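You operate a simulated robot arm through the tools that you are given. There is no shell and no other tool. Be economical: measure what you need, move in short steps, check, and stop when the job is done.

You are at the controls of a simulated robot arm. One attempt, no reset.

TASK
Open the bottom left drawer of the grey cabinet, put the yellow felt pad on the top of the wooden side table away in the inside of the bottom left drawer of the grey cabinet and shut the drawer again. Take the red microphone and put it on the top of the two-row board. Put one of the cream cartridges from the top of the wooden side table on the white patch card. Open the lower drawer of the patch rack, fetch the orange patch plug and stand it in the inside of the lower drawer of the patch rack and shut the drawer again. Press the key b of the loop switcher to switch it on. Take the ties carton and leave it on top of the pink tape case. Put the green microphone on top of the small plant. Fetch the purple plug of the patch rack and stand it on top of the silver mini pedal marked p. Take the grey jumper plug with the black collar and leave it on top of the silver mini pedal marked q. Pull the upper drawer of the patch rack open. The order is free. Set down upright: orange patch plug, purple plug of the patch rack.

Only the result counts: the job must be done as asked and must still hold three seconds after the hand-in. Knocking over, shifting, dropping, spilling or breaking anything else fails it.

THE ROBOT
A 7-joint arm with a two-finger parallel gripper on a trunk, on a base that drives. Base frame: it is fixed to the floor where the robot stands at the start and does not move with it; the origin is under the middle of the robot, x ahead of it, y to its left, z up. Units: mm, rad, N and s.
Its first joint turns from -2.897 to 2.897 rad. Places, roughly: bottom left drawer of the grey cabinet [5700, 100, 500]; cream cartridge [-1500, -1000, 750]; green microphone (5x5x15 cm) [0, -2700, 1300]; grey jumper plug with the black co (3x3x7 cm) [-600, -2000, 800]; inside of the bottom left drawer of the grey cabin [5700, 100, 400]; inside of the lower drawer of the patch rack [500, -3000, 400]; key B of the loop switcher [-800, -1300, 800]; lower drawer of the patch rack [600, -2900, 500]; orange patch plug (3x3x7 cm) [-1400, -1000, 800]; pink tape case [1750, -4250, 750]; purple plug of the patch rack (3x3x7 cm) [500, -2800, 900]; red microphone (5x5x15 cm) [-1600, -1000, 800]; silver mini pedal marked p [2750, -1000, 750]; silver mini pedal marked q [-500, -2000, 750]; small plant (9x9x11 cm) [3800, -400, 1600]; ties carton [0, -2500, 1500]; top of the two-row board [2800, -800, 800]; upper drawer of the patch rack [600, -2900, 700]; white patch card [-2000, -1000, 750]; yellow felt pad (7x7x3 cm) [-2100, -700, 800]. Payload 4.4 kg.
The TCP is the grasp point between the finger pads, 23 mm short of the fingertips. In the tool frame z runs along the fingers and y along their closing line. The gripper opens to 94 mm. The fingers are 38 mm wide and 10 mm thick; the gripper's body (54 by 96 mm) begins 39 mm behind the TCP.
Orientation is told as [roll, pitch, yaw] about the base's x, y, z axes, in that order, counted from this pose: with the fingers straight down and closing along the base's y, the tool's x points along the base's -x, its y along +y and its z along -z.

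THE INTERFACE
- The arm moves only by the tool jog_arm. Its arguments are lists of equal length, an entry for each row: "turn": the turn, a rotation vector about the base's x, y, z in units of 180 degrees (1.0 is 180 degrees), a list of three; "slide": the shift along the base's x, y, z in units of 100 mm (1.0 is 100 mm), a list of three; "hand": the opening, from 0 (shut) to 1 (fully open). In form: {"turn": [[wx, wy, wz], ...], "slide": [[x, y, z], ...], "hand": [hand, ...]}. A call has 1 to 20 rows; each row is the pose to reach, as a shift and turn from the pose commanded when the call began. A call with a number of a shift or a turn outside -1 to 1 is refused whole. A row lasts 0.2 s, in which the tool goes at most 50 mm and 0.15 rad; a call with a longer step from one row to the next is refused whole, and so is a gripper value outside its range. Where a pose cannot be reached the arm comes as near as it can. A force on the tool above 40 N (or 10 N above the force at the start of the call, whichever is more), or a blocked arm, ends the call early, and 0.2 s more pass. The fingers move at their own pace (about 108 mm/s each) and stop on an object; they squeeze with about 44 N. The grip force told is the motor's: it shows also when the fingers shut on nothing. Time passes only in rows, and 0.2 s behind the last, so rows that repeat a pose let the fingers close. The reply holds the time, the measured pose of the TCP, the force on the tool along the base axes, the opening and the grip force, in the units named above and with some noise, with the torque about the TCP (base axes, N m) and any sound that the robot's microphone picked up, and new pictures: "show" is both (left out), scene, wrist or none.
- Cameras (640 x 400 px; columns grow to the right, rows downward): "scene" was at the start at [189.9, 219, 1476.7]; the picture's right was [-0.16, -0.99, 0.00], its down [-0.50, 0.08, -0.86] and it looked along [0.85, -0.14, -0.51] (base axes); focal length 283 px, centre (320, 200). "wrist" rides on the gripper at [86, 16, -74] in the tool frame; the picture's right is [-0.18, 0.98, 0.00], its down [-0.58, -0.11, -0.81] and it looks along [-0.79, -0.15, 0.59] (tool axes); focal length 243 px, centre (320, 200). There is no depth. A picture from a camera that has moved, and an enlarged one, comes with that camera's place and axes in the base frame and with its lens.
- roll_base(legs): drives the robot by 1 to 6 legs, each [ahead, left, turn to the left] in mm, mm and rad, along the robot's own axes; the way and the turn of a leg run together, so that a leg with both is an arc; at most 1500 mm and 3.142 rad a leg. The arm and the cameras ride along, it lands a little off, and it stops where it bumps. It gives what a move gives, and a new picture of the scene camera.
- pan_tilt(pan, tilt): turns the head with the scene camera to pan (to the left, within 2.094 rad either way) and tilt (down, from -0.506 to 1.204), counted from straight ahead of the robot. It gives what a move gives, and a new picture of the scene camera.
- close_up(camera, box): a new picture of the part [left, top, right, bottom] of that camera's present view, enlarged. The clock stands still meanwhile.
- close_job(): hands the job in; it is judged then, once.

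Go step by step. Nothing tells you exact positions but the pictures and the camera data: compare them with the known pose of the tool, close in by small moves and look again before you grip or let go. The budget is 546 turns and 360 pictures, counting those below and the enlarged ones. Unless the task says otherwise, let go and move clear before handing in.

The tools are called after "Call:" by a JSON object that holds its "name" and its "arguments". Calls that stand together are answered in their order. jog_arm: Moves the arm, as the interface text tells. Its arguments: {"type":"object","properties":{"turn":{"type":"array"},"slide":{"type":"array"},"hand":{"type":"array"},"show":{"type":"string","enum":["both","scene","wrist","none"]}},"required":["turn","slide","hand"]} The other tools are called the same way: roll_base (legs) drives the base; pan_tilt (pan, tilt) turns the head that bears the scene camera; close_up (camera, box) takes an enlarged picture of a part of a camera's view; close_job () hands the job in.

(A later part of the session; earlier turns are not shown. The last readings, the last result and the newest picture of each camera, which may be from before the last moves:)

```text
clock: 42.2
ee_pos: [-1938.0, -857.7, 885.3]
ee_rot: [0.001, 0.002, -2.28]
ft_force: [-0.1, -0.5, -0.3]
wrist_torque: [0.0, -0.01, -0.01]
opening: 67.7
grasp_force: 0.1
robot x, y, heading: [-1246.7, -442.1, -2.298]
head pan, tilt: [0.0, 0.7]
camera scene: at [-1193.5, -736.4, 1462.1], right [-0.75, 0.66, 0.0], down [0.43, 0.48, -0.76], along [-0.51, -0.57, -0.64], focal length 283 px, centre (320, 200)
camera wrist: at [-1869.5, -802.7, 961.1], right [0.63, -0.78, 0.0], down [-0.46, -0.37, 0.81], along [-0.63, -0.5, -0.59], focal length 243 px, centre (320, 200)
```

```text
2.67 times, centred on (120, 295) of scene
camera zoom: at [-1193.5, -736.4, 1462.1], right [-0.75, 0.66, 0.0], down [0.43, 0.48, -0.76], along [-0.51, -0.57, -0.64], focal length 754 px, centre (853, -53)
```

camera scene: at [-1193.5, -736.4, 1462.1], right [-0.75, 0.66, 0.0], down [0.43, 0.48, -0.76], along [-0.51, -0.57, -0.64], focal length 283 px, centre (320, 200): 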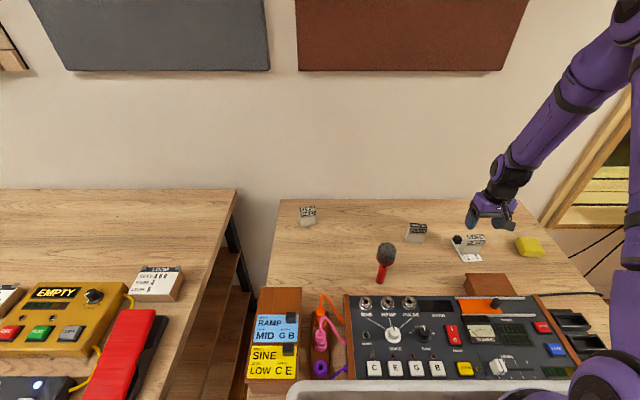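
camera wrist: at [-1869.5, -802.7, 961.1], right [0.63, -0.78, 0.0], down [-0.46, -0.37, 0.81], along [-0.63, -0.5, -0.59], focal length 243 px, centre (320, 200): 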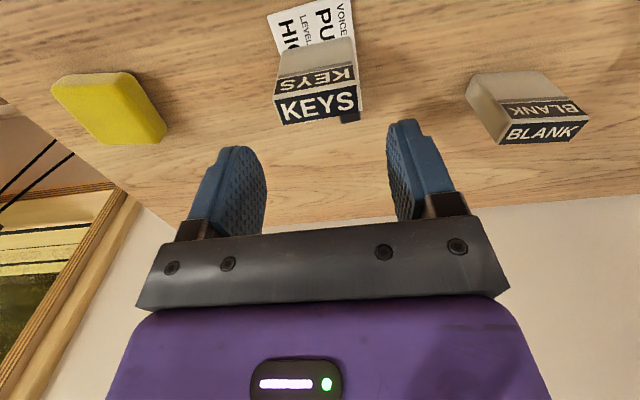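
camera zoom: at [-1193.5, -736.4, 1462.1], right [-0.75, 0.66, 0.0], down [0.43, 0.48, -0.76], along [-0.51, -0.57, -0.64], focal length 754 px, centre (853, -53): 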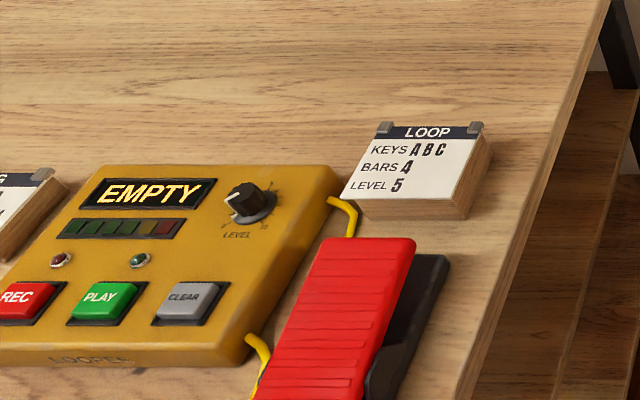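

The cartridge is done. Next I take the red microphone, estimated at (-1645,-979).

Call:
{"name": "jog_arm", "arguments": {"turn": [[0, 0, 0], [0, 0, 0], [0, 0, 0], [0, 0, 0]], "slide": [[0, 0, 0.5], [0, 0, 0.9], [0.45, -0.2, 0.9], [0.9, -0.4, 0.9]], "hand": [1, 1, 1, 1], "show": "none"}}

Call:
{"name": "jog_arm", "arguments": {"turn": [[0, 0, 0], [0, 0, 0], [0, 0, 0]], "slide": [[0.35, -0.14, 0], [0.7, -0.28, 0], [1, -0.4, 0]], "hand": [1, 1, 1], "show": "none"}}

Call:
{"name": "jog_arm", "arguments": {"turn": [[0, 0, 0], [0, 0, 0], [0, 0, 0]], "slide": [[0.35, -0.14, 0], [0.7, -0.28, 0], [1, -0.4, 0]], "hand": [1, 1, 1], "show": "both"}}

```text
clock: 43.2
ee_pos: [-1848.5, -896.7, 977.3]
ee_rot: [0.001, 0.001, -2.283]
ft_force: [-0.9, 0.7, -0.3]
wrist_torque: [-0.02, -0.06, 0.0]
opening: 94.2
grasp_force: 0.1
robot x, y, heading: [-1245.7, -441.8, -2.297]
head pan, tilt: [0.0, 0.7]
```

```text
clock: 44.0
ee_pos: [-1748.9, -936.5, 975.7]
ee_rot: [0.001, 0.0, -2.281]
ft_force: [-0.6, 0.4, 0.0]
wrist_torque: [-0.01, -0.03, -0.06]
opening: 93.9
grasp_force: 0.0
robot x, y, heading: [-1244.4, -443.1, -2.298]
head pan, tilt: [0.0, 0.7]
```

```text
clock: 44.8
ee_pos: [-1649.4, -974.8, 977.9]
ee_rot: [0.0, 0.001, -2.279]
ft_force: [-0.3, 0.7, -0.3]
wrist_torque: [-0.01, -0.03, 0.0]
opening: 94.0
grasp_force: 0.0
robot x, y, heading: [-1248.6, -439.9, -2.298]
head pan, tilt: [0.0, 0.7]
camera scene: at [-1193.5, -736.0, 1462.2], right [-0.75, 0.66, 0.0], down [0.43, 0.48, -0.76], along [-0.51, -0.57, -0.64], focal length 283 px, centre (320, 200)
camera wrist: at [-1580.8, -919.8, 1052.0], right [0.63, -0.78, 0.0], down [-0.46, -0.37, 0.81], along [-0.63, -0.5, -0.59], focal length 243 px, centre (320, 200)
```

scene: 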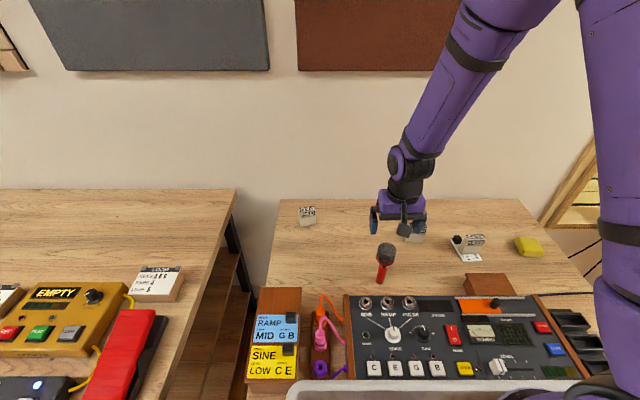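
wrist: 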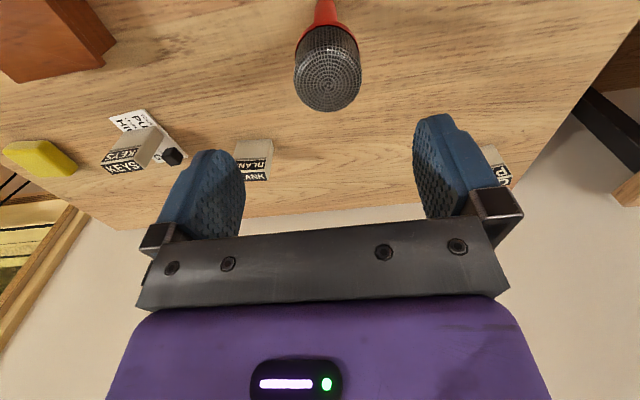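

The mic is nearly on the tool axis. I descend to head height and grip.

Call:
{"name": "jog_arm", "arguments": {"turn": [[0, 0, 0], [0, 0, 0], [0, 0, 0]], "slide": [[0.03, -0.03, 0], [0.03, -0.03, -0.4], [0.03, -0.03, -0.8]], "hand": [1, 1, 1], "show": "wrist"}}

```text
clock: 45.6
ee_pos: [-1644.8, -977.0, 898.5]
ee_rot: [0.0, -0.002, -2.279]
ft_force: [1.5, -0.3, 0.4]
wrist_torque: [-0.06, -0.02, -0.02]
opening: 94.2
grasp_force: 0.0
robot x, y, heading: [-1249.7, -437.7, -2.295]
head pan, tilt: [0.0, 0.7]
camera wrist: at [-1576.4, -921.9, 973.9], right [0.63, -0.78, 0.0], down [-0.46, -0.37, 0.81], along [-0.63, -0.5, -0.59], focal length 243 px, centre (320, 200)
```

wrist: 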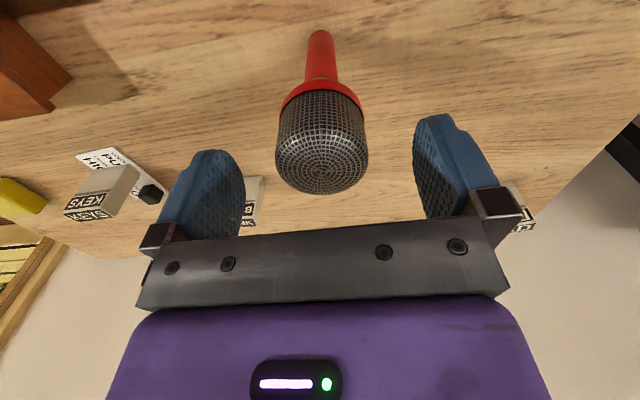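

Aligned. I lower 30 mm, grip and lift.

Call:
{"name": "jog_arm", "arguments": {"turn": [[0, 0, 0], [0, 0, 0], [0, 0, 0], [0, 0, 0]], "slide": [[0, 0, -0.32], [0, 0, -0.32], [0, 0, -0.32], [0, 0, -0.32]], "hand": [1, 0.3, 0.3, 0.3], "show": "none"}}

Call:
{"name": "jog_arm", "arguments": {"turn": [[0, 0, 0], [0, 0, 0]], "slide": [[0, 0, 0.5], [0, 0, 1]], "hand": [0.3, 0.3], "show": "wrist"}}

```text
clock: 46.6
ee_pos: [-1646.8, -976.3, 867.4]
ee_rot: [0.0, 0.0, -2.281]
ft_force: [-0.3, 0.3, -0.1]
wrist_torque: [0.03, 0.0, 0.0]
opening: 48.4
grasp_force: 44.2
robot x, y, heading: [-1245.0, -439.5, -2.3]
head pan, tilt: [0.0, 0.7]
```

```text
clock: 47.2
ee_pos: [-1644.9, -976.7, 964.4]
ee_rot: [0.0, 0.002, -2.282]
ft_force: [-0.4, -0.5, -2.4]
wrist_torque: [0.03, 0.0, 0.0]
opening: 48.6
grasp_force: 44.0
robot x, y, heading: [-1248.5, -438.3, -2.291]
head pan, tilt: [0.0, 0.7]
camera wrist: at [-1576.7, -923.0, 1040.4], right [0.63, -0.78, 0.0], down [-0.46, -0.37, 0.81], along [-0.63, -0.5, -0.59], focal length 243 px, centre (320, 200)
```

wrist: 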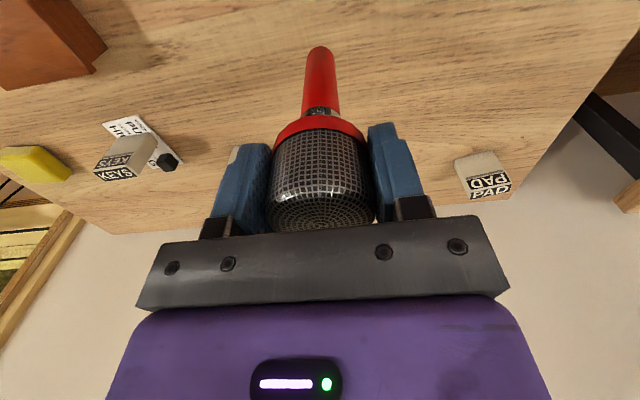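

Mic held. I raise it, back off, turn toward the desk in the east and drive halfway, then look.

Call:
{"name": "jog_arm", "arguments": {"turn": [[0, 0, 0], [0, 0, 0]], "slide": [[0, 0, 0.5], [0, 0, 1]], "hand": [0.3, 0.3], "show": "none"}}

Call:
{"name": "roll_base", "arguments": {"legs": [[-300, 0, 0], [0, 0, 1.653], [1040, 320, 0], [1040, 320, 0]]}}

Call:
{"name": "pan_tilt", "arguments": {"pan": 0.3, "tilt": 0.4}}

```text
clock: 47.8
ee_pos: [-1645.3, -980.9, 1067.6]
ee_rot: [-0.002, 0.001, -2.28]
ft_force: [-0.8, -0.8, -3.5]
wrist_torque: [0.06, -0.04, -0.01]
opening: 48.5
grasp_force: 43.9
robot x, y, heading: [-1247.6, -444.6, -2.296]
head pan, tilt: [0.0, 0.7]
```

```text
clock: 64.2
ee_pos: [1566.3, -1294.2, 1066.8]
ee_rot: [0.0, -0.001, -0.625]
ft_force: [-0.1, -0.7, -2.9]
wrist_torque: [0.02, 0.0, 0.02]
opening: 48.4
grasp_force: 44.0
robot x, y, heading: [992.2, -940.8, -0.641]
head pan, tilt: [0.0, 0.7]
camera scene: at [1282.9, -865.7, 1462.2], right [-0.6, -0.8, 0.0], down [-0.52, 0.39, -0.76], along [0.61, -0.46, -0.64], focal length 283 px, centre (320, 200)
```

scene: 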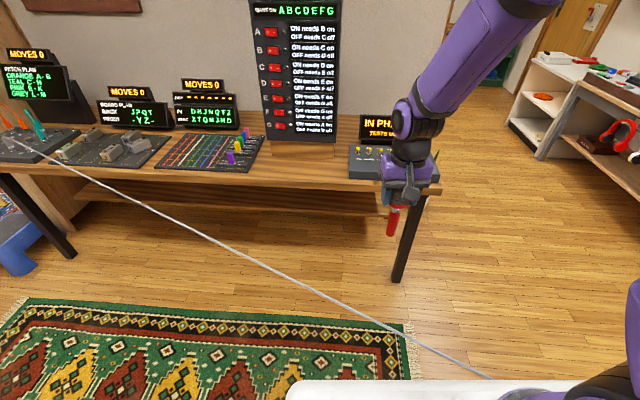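

```text
clock: 65.0
ee_pos: [1565.8, -1294.2, 1067.4]
ee_rot: [0.0, 0.0, -0.624]
ft_force: [0.0, 0.3, -3.8]
wrist_torque: [0.01, 0.03, 0.01]
opening: 48.4
grasp_force: 44.0
robot x, y, heading: [989.6, -944.5, -0.638]
head pan, tilt: [0.3, 0.4]
camera scene: at [1302.1, -845.9, 1488.9], right [-0.33, -0.94, 0.0], down [-0.37, 0.13, -0.92], along [0.87, -0.31, -0.39], focal length 283 px, centre (320, 200)
```

scene: 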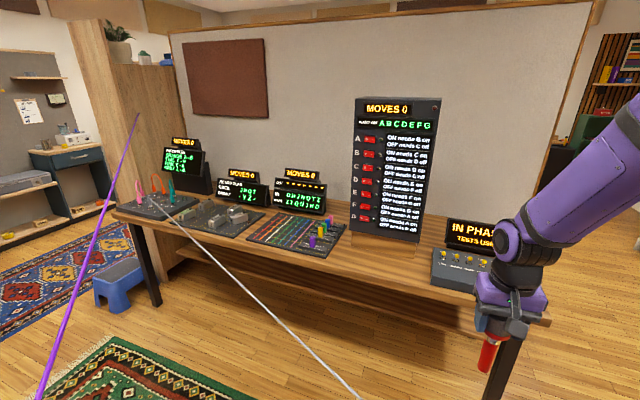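

The desk is in view; I enlarge to find the two-row board and the mini pedals.

Call:
{"name": "close_up", "arguments": {"camera": "scene", "box": [100, 120, 260, 220]}}

Call:
{"name": "close_up", "arguments": {"camera": "scene", "box": [180, 140, 360, 252]}}

Call:
{"name": "close_up", "arguments": {"camera": "scene", "box": [80, 0, 240, 100]}}

```text
4.00 times, centred on (180, 170) of scene
camera zoom: at [1302.1, -845.9, 1488.9], right [-0.33, -0.94, 0.0], down [-0.37, 0.13, -0.92], along [0.87, -0.31, -0.39], focal length 1131 px, centre (880, 320)
```

zoom: 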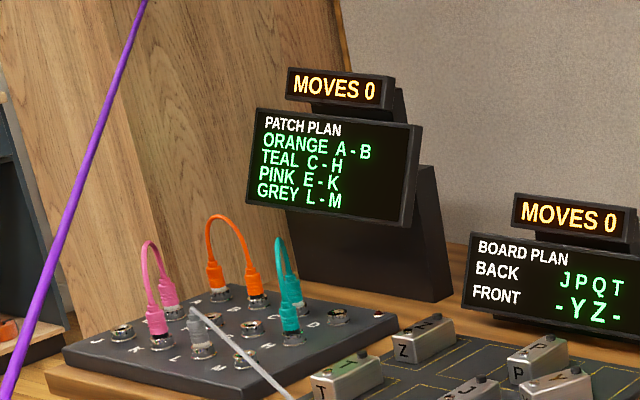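

```text
3.56 times, centred on (270, 196) of scene
camera zoom: at [1302.1, -845.9, 1488.9], right [-0.33, -0.94, 0.0], down [-0.37, 0.13, -0.92], along [0.87, -0.31, -0.39], focal length 1005 px, centre (498, 214)
```

zoom: 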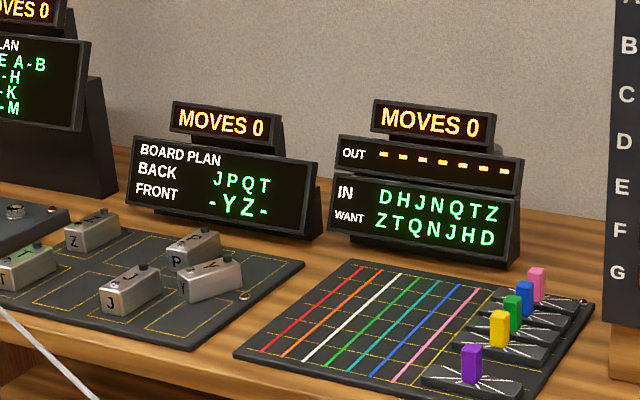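

```text
4.00 times, centred on (160, 50) of scene
camera zoom: at [1302.1, -845.9, 1488.9], right [-0.33, -0.94, 0.0], down [-0.37, 0.13, -0.92], along [0.87, -0.31, -0.39], focal length 1131 px, centre (960, 800)
```

zoom: 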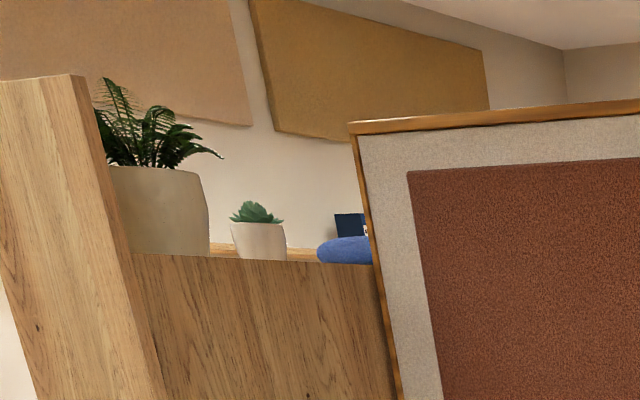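

The two-row board is at about (2830,-820). I drive sideways to a station facing the desk.

Call:
{"name": "roll_base", "arguments": {"legs": [[640, 1209, 0], [0, 0, -0.105]]}}

Call:
{"name": "pan_tilt", "arguments": {"pan": 0, "tilt": 0.75}}

Call:
{"name": "close_up", "arguments": {"camera": "wrist", "box": [0, 0, 640, 400]}}

```text
clock: 68.3
ee_pos: [2027.2, -1066.2, 1065.5]
ee_rot: [0.001, 0.001, -0.549]
ft_force: [-0.2, -0.4, -2.6]
wrist_torque: [0.01, -0.02, -0.03]
opening: 48.3
grasp_force: 44.4
robot x, y, heading: [1431.3, -761.1, -0.565]
head pan, tilt: [0.3, 0.4]
stopped in leg 1: the robot was blocked; the commanded pose is now the measured one
camera scene: at [1731.3, -639.6, 1489.0], right [-0.26, -0.96, 0.0], down [-0.38, 0.1, -0.92], along [0.89, -0.24, -0.39], focal length 283 px, centre (320, 200)
```

scene: 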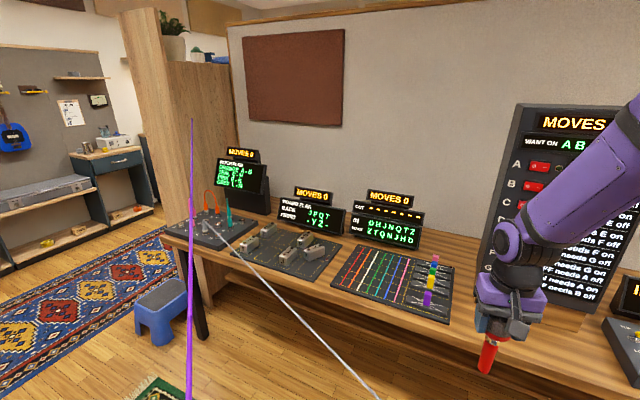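

```text
clock: 69.1
ee_pos: [2028.7, -1066.5, 1067.2]
ee_rot: [-0.001, -0.001, -0.551]
ft_force: [0.8, 0.3, -3.5]
wrist_torque: [0.03, 0.0, -0.02]
opening: 48.2
grasp_force: 44.1
robot x, y, heading: [1430.8, -758.5, -0.563]
head pan, tilt: [0.0, 0.75]
camera scene: at [1712.0, -659.7, 1458.0], right [-0.54, -0.84, 0.0], down [-0.58, 0.36, -0.73], along [0.62, -0.39, -0.68], focal length 283 px, centre (320, 200)
```

scene: 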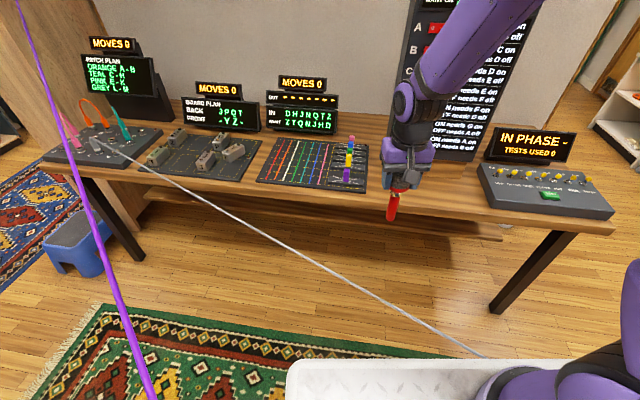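

```text
1.00 times, centred on (320, 200) of wrist (not enlarged: the box is as wide or as high as the picture)
camera zoom: at [1962.3, -1007.8, 1142.1], right [0.67, 0.74, 0.0], down [0.44, -0.4, 0.81], along [0.6, -0.54, -0.59], focal length 243 px, centre (320, 200)
```

zoom: 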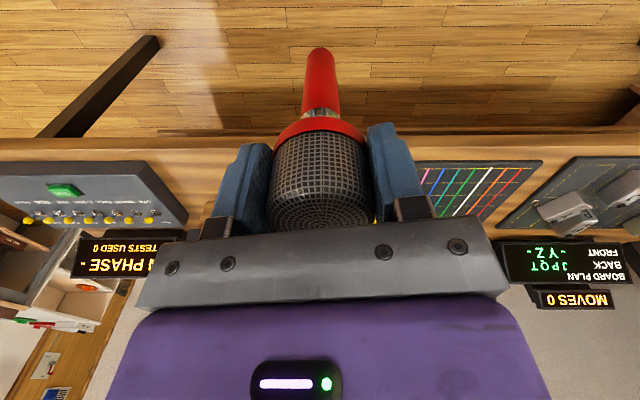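

The base was blocked, so I look left and behind at the partition to see what stopped it.

Call:
{"name": "pan_tilt", "arguments": {"pan": 1.7, "tilt": 0.7}}

Call:
{"name": "pan_tilt", "arguments": {"pan": 1.0, "tilt": 0.5}}

```text
clock: 70.8
ee_pos: [2026.5, -1066.0, 1068.0]
ee_rot: [-0.001, -0.001, -0.549]
ft_force: [-0.2, 0.0, -2.2]
wrist_torque: [0.01, -0.01, 0.0]
opening: 48.1
grasp_force: 43.1
robot x, y, heading: [1430.1, -757.6, -0.564]
head pan, tilt: [1.7, 0.7]
camera scene: at [1678.0, -538.3, 1462.2], right [0.91, -0.42, 0.0], down [-0.27, -0.58, -0.76], along [0.32, 0.69, -0.64], focal length 283 px, centre (320, 200)
```

scene: 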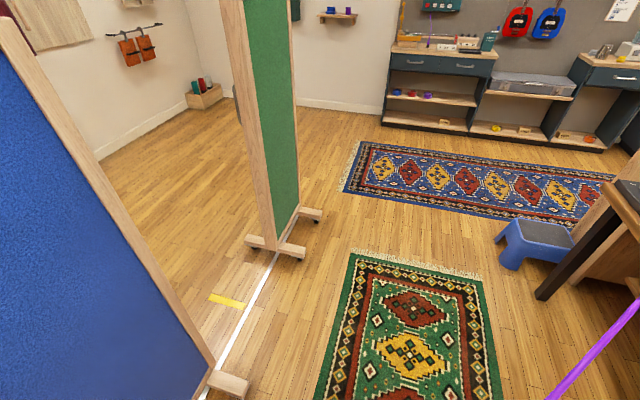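

```text
clock: 71.9
ee_pos: [2027.0, -1067.8, 1066.7]
ee_rot: [0.001, 0.001, -0.55]
ft_force: [-0.4, 0.6, -2.4]
wrist_torque: [0.02, 0.01, -0.03]
opening: 48.2
grasp_force: 44.1
robot x, y, heading: [1434.7, -758.2, -0.566]
head pan, tilt: [1.0, 0.499]
camera scene: at [1724.5, -576.9, 1479.9], right [0.42, -0.91, 0.0], down [-0.43, -0.2, -0.88], along [0.8, 0.37, -0.48], focal length 283 px, centre (320, 200)
```

scene: 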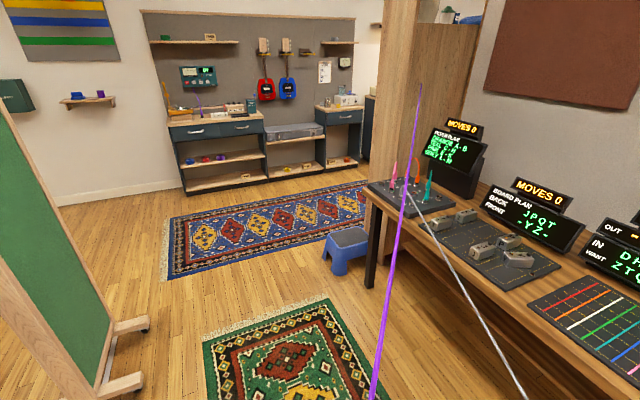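

The likely culprit is the blue partition's foot at my rear left. I back away to the right a little and look.

Call:
{"name": "roll_base", "arguments": {"legs": [[100, -150, 0]]}}

Call:
{"name": "pan_tilt", "arguments": {"pan": 2.05, "tilt": 0.75}}

```text
clock: 73.4
ee_pos: [2032.3, -1248.8, 1066.5]
ee_rot: [-0.002, 0.001, -0.549]
ft_force: [0.3, 1.2, -2.8]
wrist_torque: [0.01, 0.02, -0.01]
opening: 48.2
grasp_force: 44.0
robot x, y, heading: [1436.0, -942.2, -0.568]
head pan, tilt: [1.0, 0.499]
camera scene: at [1728.8, -758.4, 1479.9], right [0.42, -0.91, 0.0], down [-0.43, -0.2, -0.88], along [0.8, 0.37, -0.48], focal length 283 px, centre (320, 200)
```

scene: 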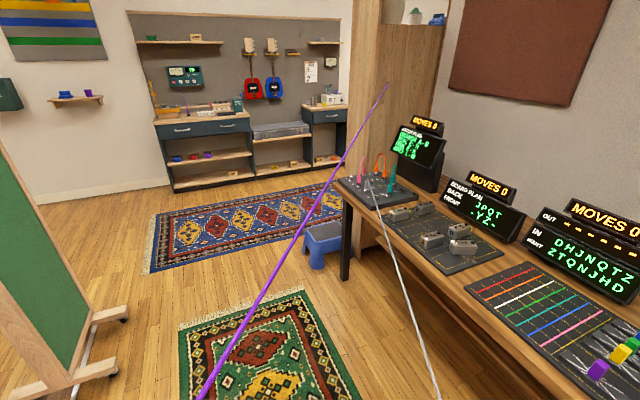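

```text
clock: 74.7
ee_pos: [2032.0, -1249.2, 1067.9]
ee_rot: [-0.001, 0.001, -0.55]
ft_force: [-0.9, 0.0, -1.8]
wrist_torque: [-0.04, 0.02, 0.03]
opening: 47.9
grasp_force: 43.4
robot x, y, heading: [1435.6, -937.6, -0.567]
head pan, tilt: [2.051, 0.75]
camera scene: at [1653.4, -714.1, 1457.9], right [1.0, -0.09, 0.0], down [-0.06, -0.68, -0.73], along [0.06, 0.73, -0.68], focal length 283 px, centre (320, 200)
```

scene: 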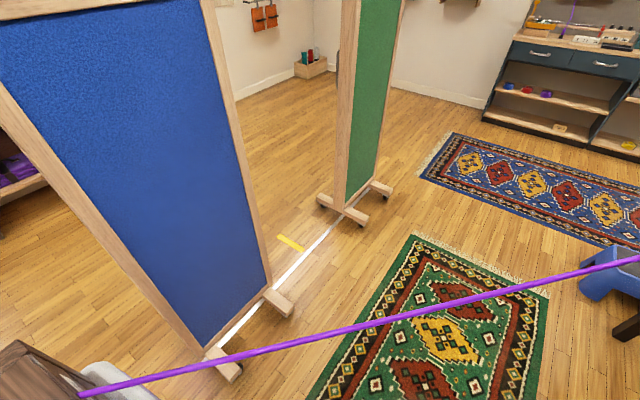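

Only the partition foot was touched and it still sits on its tape line. I go around it with more clearance to the desk station.

Call:
{"name": "roll_base", "arguments": {"legs": [[370, 915, 0], [0, 0, -0.178]]}}

Call:
{"name": "pan_tilt", "arguments": {"pan": 0, "tilt": 0.75}}

Call:
{"name": "close_up", "arguments": {"camera": "wrist", "box": [0, 0, 640, 400]}}

```text
clock: 80.6
ee_pos: [2775.1, -773.9, 1067.9]
ee_rot: [-0.001, 0.0, -0.733]
ft_force: [-0.1, 0.4, -2.3]
wrist_torque: [0.04, 0.0, 0.06]
opening: 48.0
grasp_force: 44.2
robot x, y, heading: [2244.1, -365.1, -0.745]
head pan, tilt: [2.051, 0.75]
camera scene: at [2500.9, -180.4, 1457.9], right [0.96, -0.27, 0.0], down [-0.18, -0.66, -0.73], along [0.19, 0.7, -0.68], focal length 283 px, centre (320, 200)
```

scene: 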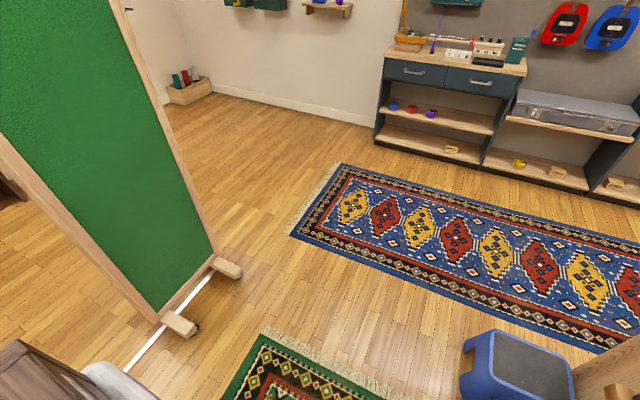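

```text
clock: 82.6
ee_pos: [2774.5, -774.6, 1066.5]
ee_rot: [0.002, 0.0, -0.733]
ft_force: [-0.9, 0.3, -3.0]
wrist_torque: [-0.01, 0.01, 0.02]
opening: 47.9
grasp_force: 43.9
robot x, y, heading: [2245.2, -360.2, -0.748]
head pan, tilt: [0.0, 0.75]
camera scene: at [2539.5, -316.7, 1457.9], right [-0.68, -0.73, 0.0], down [-0.5, 0.46, -0.73], along [0.54, -0.5, -0.68], focal length 283 px, centre (320, 200)
```

scene: 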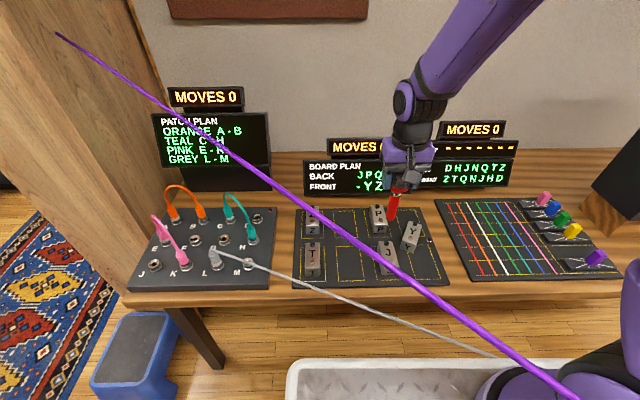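

```text
1.00 times, centred on (320, 200) of wrist (not enlarged: the box is as wide or as high as the picture)
camera zoom: at [2721.7, -704.7, 1142.1], right [0.79, 0.61, 0.0], down [0.36, -0.47, 0.81], along [0.49, -0.64, -0.59], focal length 243 px, centre (320, 200)
```

zoom: 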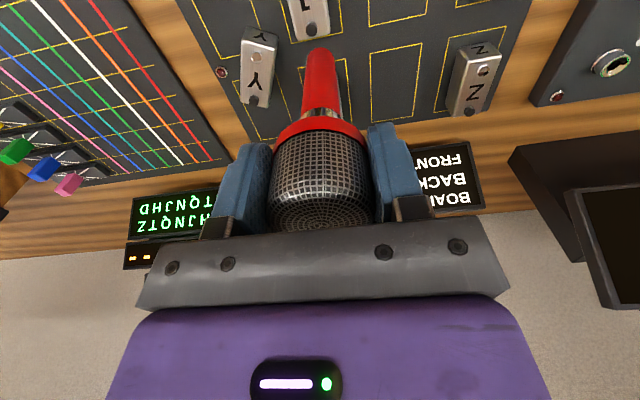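

Excellent view. I enlarge the board.

Call:
{"name": "close_up", "arguments": {"camera": "scene", "box": [280, 190, 460, 302]}}

```text
3.56 times, centred on (370, 246) of scene
camera zoom: at [2539.5, -316.7, 1457.9], right [-0.68, -0.73, 0.0], down [-0.5, 0.46, -0.73], along [0.54, -0.5, -0.68], focal length 1005 px, centre (142, 36)
```

zoom: 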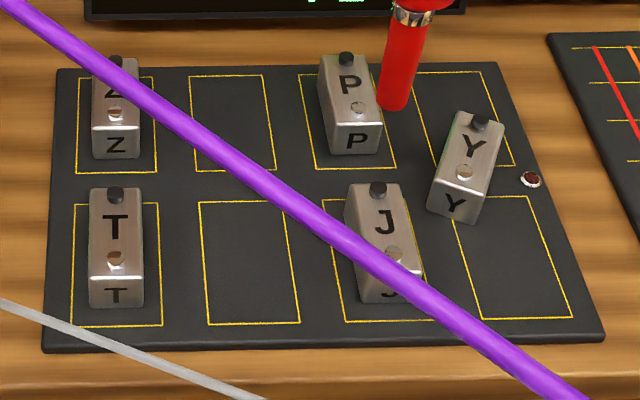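

The front slot of column 2 is free at about (2827,-703). I move over it and descend.

Call:
{"name": "jog_arm", "arguments": {"turn": [[0, 0, 0], [0, 0, 0], [0, 0, 0], [0, 0, 0]], "slide": [[0.27, 0.34, 0], [0.53, 0.69, 0], [0.53, 0.69, -0.5], [0.53, 0.69, -1]], "hand": [0.3, 0.3, 0.3, 0.3], "show": "wrist"}}

Call:
{"name": "close_up", "arguments": {"camera": "scene", "box": [260, 160, 460, 285]}}

```text
clock: 83.6
ee_pos: [2826.8, -707.8, 967.9]
ee_rot: [-0.002, -0.001, -0.734]
ft_force: [0.1, 0.5, -2.4]
wrist_torque: [0.04, -0.03, 0.02]
opening: 47.9
grasp_force: 43.7
robot x, y, heading: [2244.5, -364.4, -0.754]
head pan, tilt: [0.0, 0.75]
camera wrist: at [2773.0, -638.2, 1042.5], right [0.79, 0.61, 0.0], down [0.36, -0.47, 0.81], along [0.49, -0.64, -0.59], focal length 243 px, centre (320, 200)
```

wrist: 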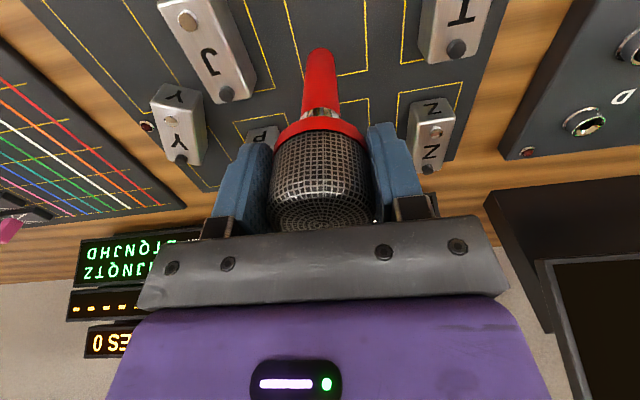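

```text
3.20 times, centred on (360, 222) of scene
camera zoom: at [2538.8, -316.4, 1458.0], right [-0.68, -0.73, 0.0], down [-0.5, 0.46, -0.73], along [0.54, -0.5, -0.68], focal length 904 px, centre (192, 128)
```

zoom: 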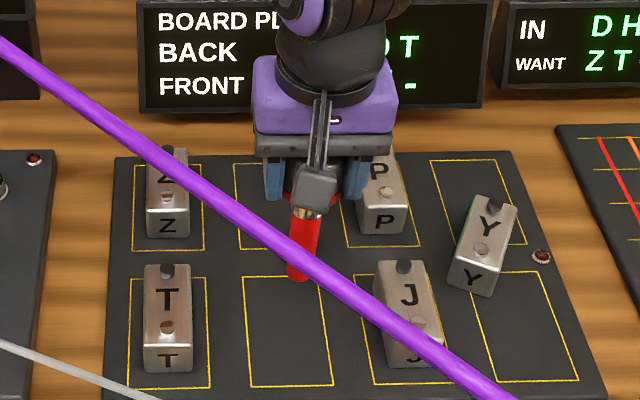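

On course. I descend another 72 mm.

Call:
{"name": "jog_arm", "arguments": {"turn": [[0, 0, 0], [0, 0, 0]], "slide": [[0, 0, -0.4], [0, 0, -0.72]], "hand": [0.3, 0.3], "show": "none"}}

Call:
{"name": "close_up", "arguments": {"camera": "scene", "box": [280, 190, 440, 290]}}

```text
clock: 84.2
ee_pos: [2827.0, -706.8, 897.1]
ee_rot: [0.001, -0.003, -0.734]
ft_force: [-1.4, -1.1, 33.3]
wrist_torque: [0.0, 0.34, -0.07]
opening: 45.5
grasp_force: 44.0
robot x, y, heading: [2243.7, -360.0, -0.749]
head pan, tilt: [0.0, 0.75]
```

```text
4.00 times, centred on (360, 240) of scene
camera zoom: at [2538.5, -316.2, 1458.1], right [-0.68, -0.73, 0.0], down [-0.5, 0.46, -0.73], along [0.54, -0.5, -0.68], focal length 1131 px, centre (160, 40)
```

zoom: 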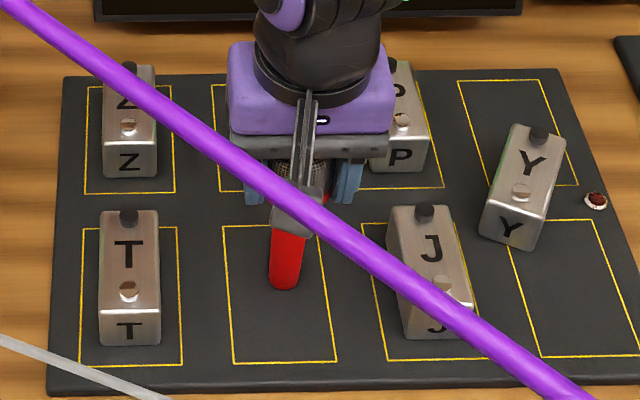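

Contact at 33 N. I ease up 2 mm, then open and rise straight.

Call:
{"name": "jog_arm", "arguments": {"turn": [[0, 0, 0], [0, 0, 0], [0, 0, 0], [0, 0, 0]], "slide": [[0, 0, 0.03], [0, 0, 0.03], [0, 0, 0.03], [0, 0, 0.03]], "hand": [0.3, 0.8, 1, 1], "show": "none"}}

Call:
{"name": "jog_arm", "arguments": {"turn": [[0, 0, 0], [0, 0, 0]], "slide": [[0, 0, 0.5], [0, 0, 1]], "hand": [1, 1], "show": "both"}}

```text
clock: 85.2
ee_pos: [2827.4, -705.9, 898.9]
ee_rot: [0.001, 0.0, -0.733]
ft_force: [0.4, 0.2, 0.2]
wrist_torque: [0.04, -0.02, 0.0]
opening: 93.9
grasp_force: 0.0
robot x, y, heading: [2246.1, -361.1, -0.753]
head pan, tilt: [0.0, 0.75]
```

```text
clock: 85.8
ee_pos: [2827.7, -706.5, 997.4]
ee_rot: [0.0, 0.002, -0.731]
ft_force: [0.4, -0.3, 0.2]
wrist_torque: [-0.03, 0.01, -0.03]
opening: 94.0
grasp_force: 0.1
robot x, y, heading: [2244.0, -359.1, -0.751]
head pan, tilt: [0.0, 0.75]
camera scene: at [2540.1, -316.9, 1457.8], right [-0.68, -0.73, 0.0], down [-0.5, 0.46, -0.73], along [0.54, -0.5, -0.68], focal length 283 px, centre (320, 200)
camera wrist: at [2775.4, -637.2, 1071.9], right [0.79, 0.61, 0.0], down [0.36, -0.47, 0.81], along [0.49, -0.64, -0.59], focal length 243 px, centre (320, 200)
```

scene: 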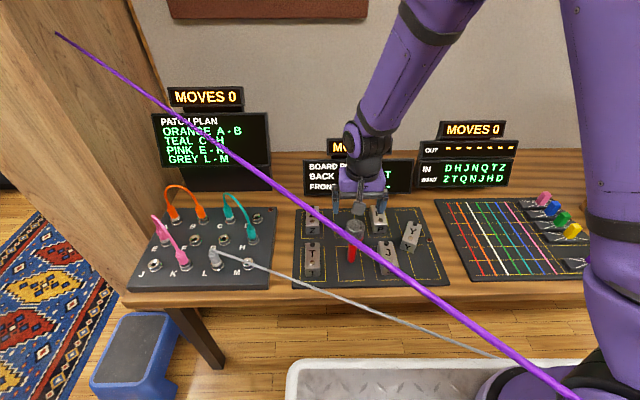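
wrist: 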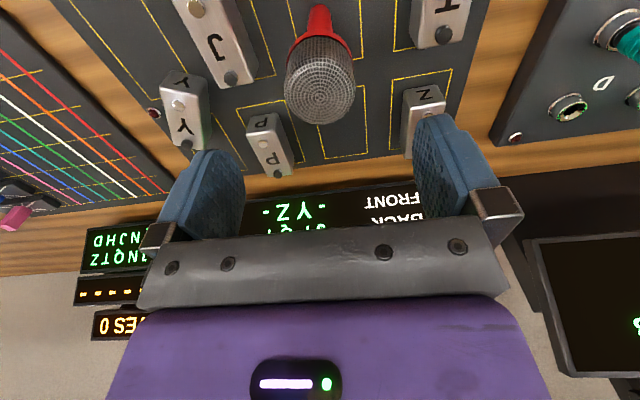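

The mic stands on the board. Next I drive toward the grey cabinet to open its bottom left drawer, turning left in place first.

Call:
{"name": "roll_base", "arguments": {"legs": [[0, 0, 1.72], [950, 0, 0], [0, 0, -0.97]]}}

Call:
{"name": "pan_tilt", "arguments": {"pan": -0.15, "tilt": 0.35}}

```text
clock: 97.4
ee_pos: [3427.9, 593.7, 996.6]
ee_rot: [0.0, -0.001, 0.043]
ft_force: [0.2, 0.4, 0.3]
wrist_torque: [-0.01, -0.02, 0.0]
opening: 93.8
grasp_force: 0.2
robot x, y, heading: [2769.6, 431.8, 0.021]
head pan, tilt: [0.0, 0.75]
camera scene: at [2947.8, 669.4, 1457.9], right [0.03, -1.0, 0.0], down [-0.68, -0.02, -0.73], along [0.73, 0.02, -0.68], focal length 283 px, centre (320, 200)
```

scene: 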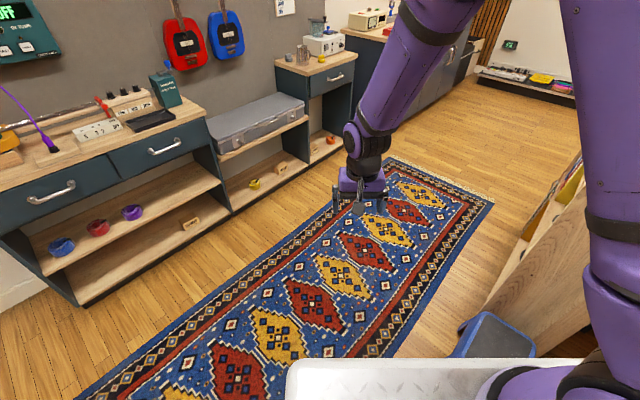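

```text
clock: 98.2
ee_pos: [3428.7, 592.8, 996.3]
ee_rot: [0.0, 0.0, 0.042]
ft_force: [0.4, 0.2, -0.4]
wrist_torque: [0.0, 0.0, 0.01]
opening: 94.3
grasp_force: 0.1
robot x, y, heading: [2767.3, 431.8, 0.022]
head pan, tilt: [-0.15, 0.351]
camera scene: at [2957.4, 655.7, 1493.5], right [-0.12, -0.99, 0.0], down [-0.34, 0.04, -0.94], along [0.93, -0.12, -0.34], focal length 283 px, centre (320, 200)
```

scene: 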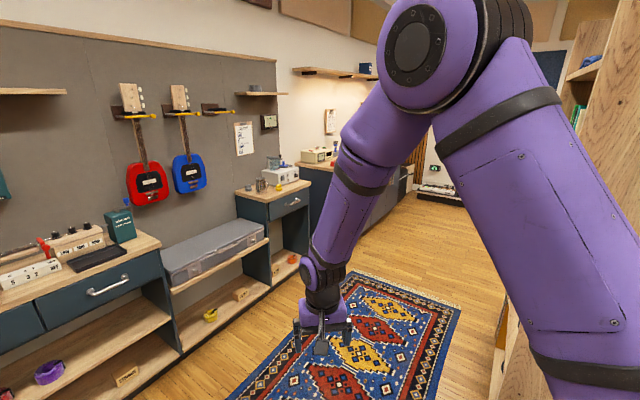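

The bench and cabinet line runs diagonally. I advance along the aisle, staying clear of the stool, and look ahead.

Call:
{"name": "roll_base", "arguments": {"legs": [[730, 265, 0], [0, 0, -0.6]]}}

Call:
{"name": "pan_tilt", "arguments": {"pan": -0.6, "tilt": 0.5}}

Call:
{"name": "pan_tilt", "arguments": {"pan": 0.5, "tilt": 0.4}}

```text
clock: 104.1
ee_pos: [4143.2, 477.1, 996.6]
ee_rot: [0.0, -0.001, -0.56]
ft_force: [-0.5, 1.1, -0.5]
wrist_torque: [0.02, 0.02, 0.0]
opening: 94.1
grasp_force: 0.0
robot x, y, heading: [3506.9, 716.9, -0.58]
head pan, tilt: [-0.15, 0.351]
camera scene: at [3791.4, 795.0, 1493.6], right [-0.66, -0.75, 0.0], down [-0.26, 0.23, -0.94], along [0.7, -0.62, -0.34], focal length 283 px, centre (320, 200)
```

scene: 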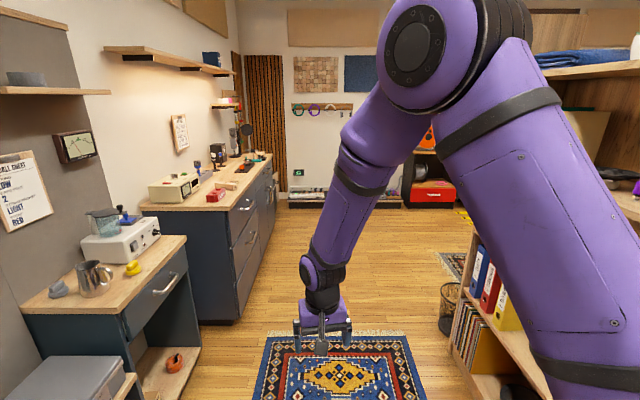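

```text
clock: 105.0
ee_pos: [4144.6, 477.9, 996.6]
ee_rot: [-0.001, 0.0, -0.56]
ft_force: [0.3, 0.4, -0.9]
wrist_torque: [0.04, -0.02, -0.06]
opening: 94.0
grasp_force: 0.1
robot x, y, heading: [3509.1, 715.0, -0.577]
head pan, tilt: [-0.6, 0.499]
camera scene: at [3756.9, 772.9, 1479.9], right [-0.92, -0.39, 0.0], down [-0.18, 0.44, -0.88], along [0.34, -0.81, -0.48], focal length 283 px, centre (320, 200)
```

scene: 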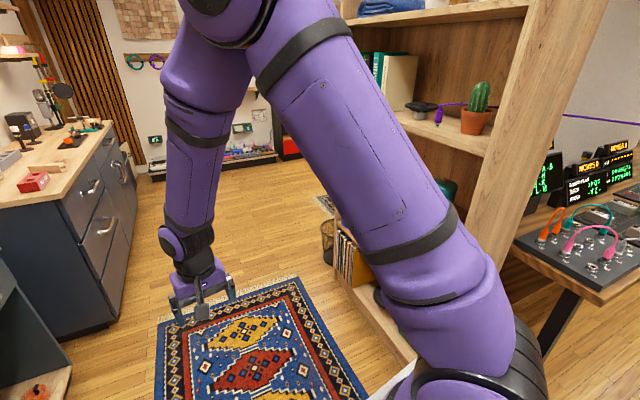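

```text
clock: 106.4
ee_pos: [4143.3, 477.7, 998.6]
ee_rot: [0.001, 0.001, -0.559]
ft_force: [0.0, 0.2, 0.6]
wrist_torque: [0.02, -0.02, 0.01]
opening: 93.6
grasp_force: 0.0
robot x, y, heading: [3512.1, 717.7, -0.578]
head pan, tilt: [0.499, 0.4]
camera scene: at [3814.2, 849.7, 1489.0], right [-0.08, -1.0, 0.0], down [-0.39, 0.03, -0.92], along [0.92, -0.07, -0.39], focal length 283 px, centre (320, 200)
```

scene: 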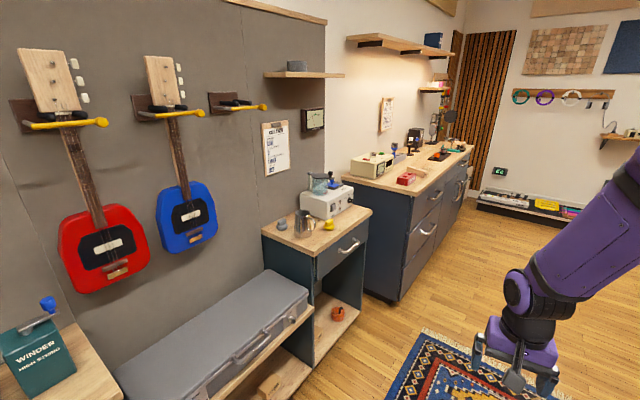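

The dark cabinet with a stack of three drawers is the grey cabinet. I enlarge it to see the handles.

Call:
{"name": "close_up", "arguments": {"camera": "scene", "box": [340, 140, 500, 300]}}

Call:
{"name": "roll_base", "arguments": {"legs": [[0, -300, 0], [1000, 0, 0]]}}

```text
2.50 times, centred on (420, 220) of scene
camera zoom: at [3814.2, 849.7, 1489.0], right [-0.08, -1.0, 0.0], down [-0.39, 0.03, -0.92], along [0.92, -0.07, -0.39], focal length 707 px, centre (70, 150)
```

zoom: 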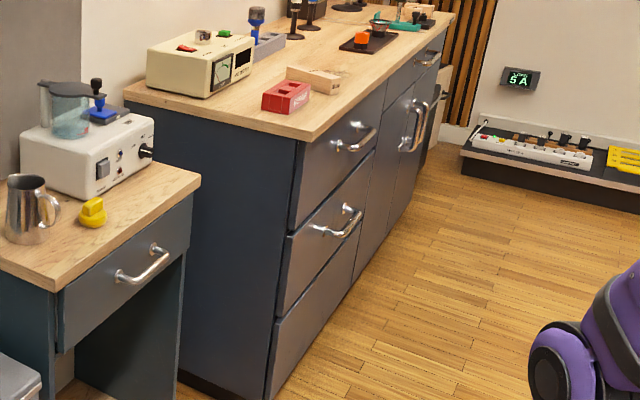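

```text
clock: 108.2
ee_pos: [4004.1, 263.9, 997.3]
ee_rot: [0.0, 0.0, -0.555]
ft_force: [-0.3, 0.1, 0.1]
wrist_torque: [-0.01, 0.01, 0.0]
opening: 94.0
grasp_force: 0.2
robot x, y, heading: [3367.0, 492.6, -0.566]
head pan, tilt: [0.499, 0.4]
stopped in leg 1: the robot was blocked; the commanded pose is now the measured one
camera scene: at [3672.5, 633.0, 1489.0], right [-0.07, -1.0, 0.0], down [-0.39, 0.03, -0.92], along [0.92, -0.07, -0.39], focal length 283 px, centre (320, 200)
```

scene: 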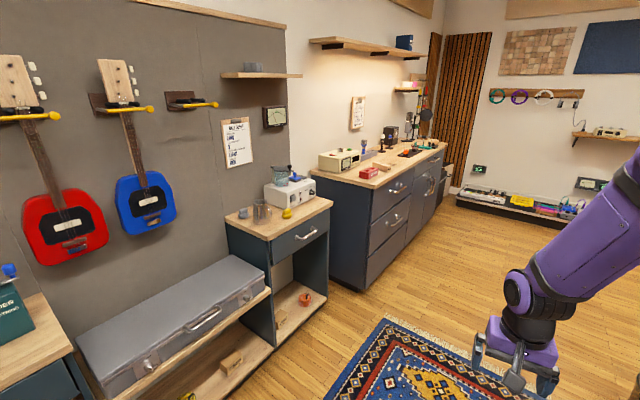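

I bumped sideways. I look at my right to see whether it was the stool or the bookcase.

Call:
{"name": "pan_tilt", "arguments": {"pan": -1.3, "tilt": 0.9}}

```text
clock: 110.0
ee_pos: [4005.0, 261.9, 996.5]
ee_rot: [-0.001, 0.0, -0.555]
ft_force: [0.4, -0.5, 0.3]
wrist_torque: [-0.01, 0.0, -0.02]
opening: 94.1
grasp_force: 0.1
robot x, y, heading: [3369.5, 494.7, -0.569]
head pan, tilt: [-1.3, 0.901]
camera scene: at [3557.8, 567.3, 1446.0], right [-0.96, 0.29, 0.0], down [0.23, 0.75, -0.62], along [-0.18, -0.59, -0.78], focal length 283 px, centre (320, 200)
```

scene: 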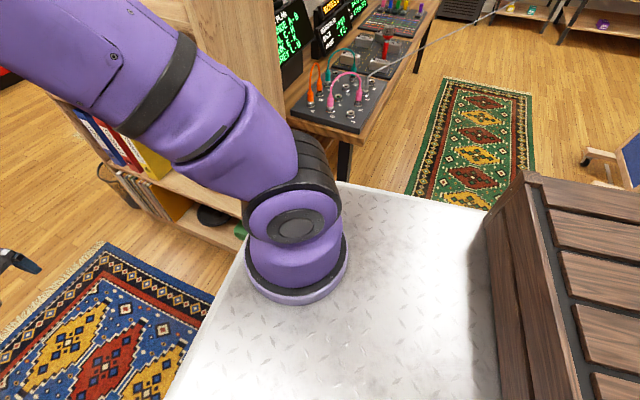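

The stool is hidden behind the deck. I move away left and look again.

Call:
{"name": "roll_base", "arguments": {"legs": [[0, 400, 0]]}}

Call:
{"name": "pan_tilt", "arguments": {"pan": -1.7, "tilt": 0.9}}

```text
clock: 112.5
ee_pos: [4220.3, 604.2, 996.5]
ee_rot: [0.0, 0.0, -0.547]
ft_force: [-1.1, -0.1, -0.5]
wrist_torque: [0.0, 0.03, -0.03]
opening: 94.1
grasp_force: 0.0
robot x, y, heading: [3583.6, 836.2, -0.567]
head pan, tilt: [-1.3, 0.901]
camera scene: at [3773.2, 907.0, 1446.0], right [-0.96, 0.29, 0.0], down [0.23, 0.75, -0.62], along [-0.18, -0.59, -0.78], focal length 283 px, centre (320, 200)
```

scene: 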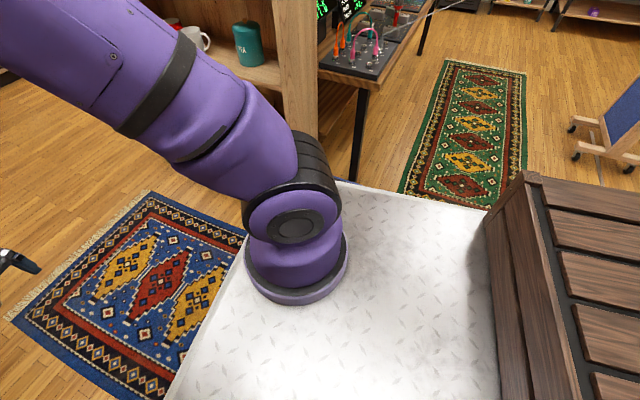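

```text
clock: 113.4
ee_pos: [4222.1, 604.8, 996.7]
ee_rot: [0.0, 0.001, -0.548]
ft_force: [-0.6, 0.7, 0.3]
wrist_torque: [0.01, -0.01, -0.03]
opening: 94.0
grasp_force: 0.1
robot x, y, heading: [3583.2, 831.6, -0.563]
head pan, tilt: [-1.7, 0.901]
camera scene: at [3746.8, 921.2, 1446.0], right [-0.77, 0.64, 0.0], down [0.5, 0.6, -0.62], along [-0.4, -0.48, -0.78], focal length 283 px, centre (320, 200)
```

scene: 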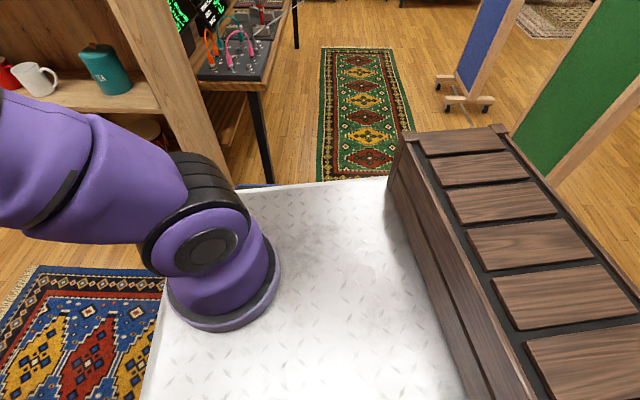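

I still need to see the stool, so I move further from it and turn to face it.

Call:
{"name": "roll_base", "arguments": {"legs": [[0, 250, 0], [0, 0, -1.2]]}}

Call:
{"name": "pan_tilt", "arguments": {"pan": 0, "tilt": 0.8}}

```text
clock: 118.2
ee_pos: [3729.7, 364.5, 997.5]
ee_rot: [-0.001, 0.0, -1.748]
ft_force: [0.0, -0.1, 0.4]
wrist_torque: [-0.02, 0.02, 0.01]
opening: 94.1
grasp_force: 0.1
robot x, y, heading: [3714.1, 1040.1, -1.766]
head pan, tilt: [-1.7, 0.901]
camera scene: at [3854.7, 921.0, 1446.0], right [0.32, 0.95, 0.0], down [0.74, -0.25, -0.62], along [-0.59, 0.2, -0.78], focal length 283 px, centre (320, 200)
```

scene: 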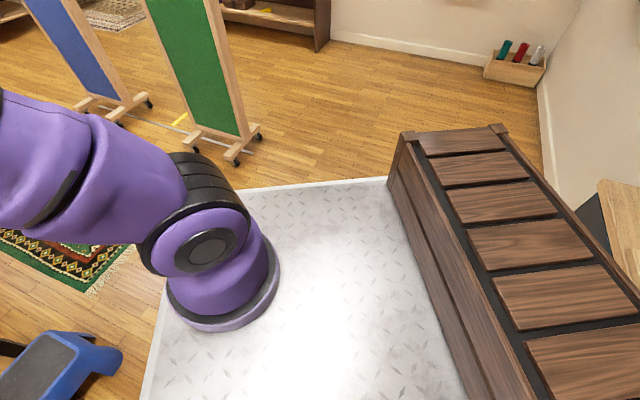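

```text
clock: 119.9
ee_pos: [3729.0, 364.2, 995.6]
ee_rot: [0.0, 0.0, -1.748]
ft_force: [0.0, -0.1, 0.1]
wrist_torque: [0.01, -0.04, -0.04]
opening: 94.1
grasp_force: 0.0
robot x, y, heading: [3716.4, 1040.4, -1.759]
head pan, tilt: [0.0, 0.799]
camera scene: at [3910.7, 817.9, 1453.9], right [-0.98, 0.19, 0.0], down [0.14, 0.7, -0.7], along [-0.13, -0.68, -0.72], focal length 283 px, centre (320, 200)
```

scene: 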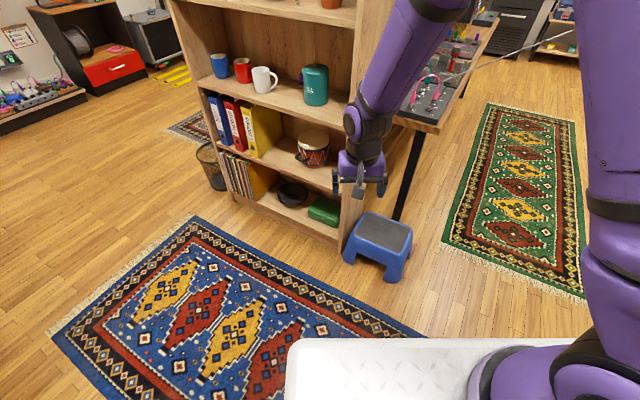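

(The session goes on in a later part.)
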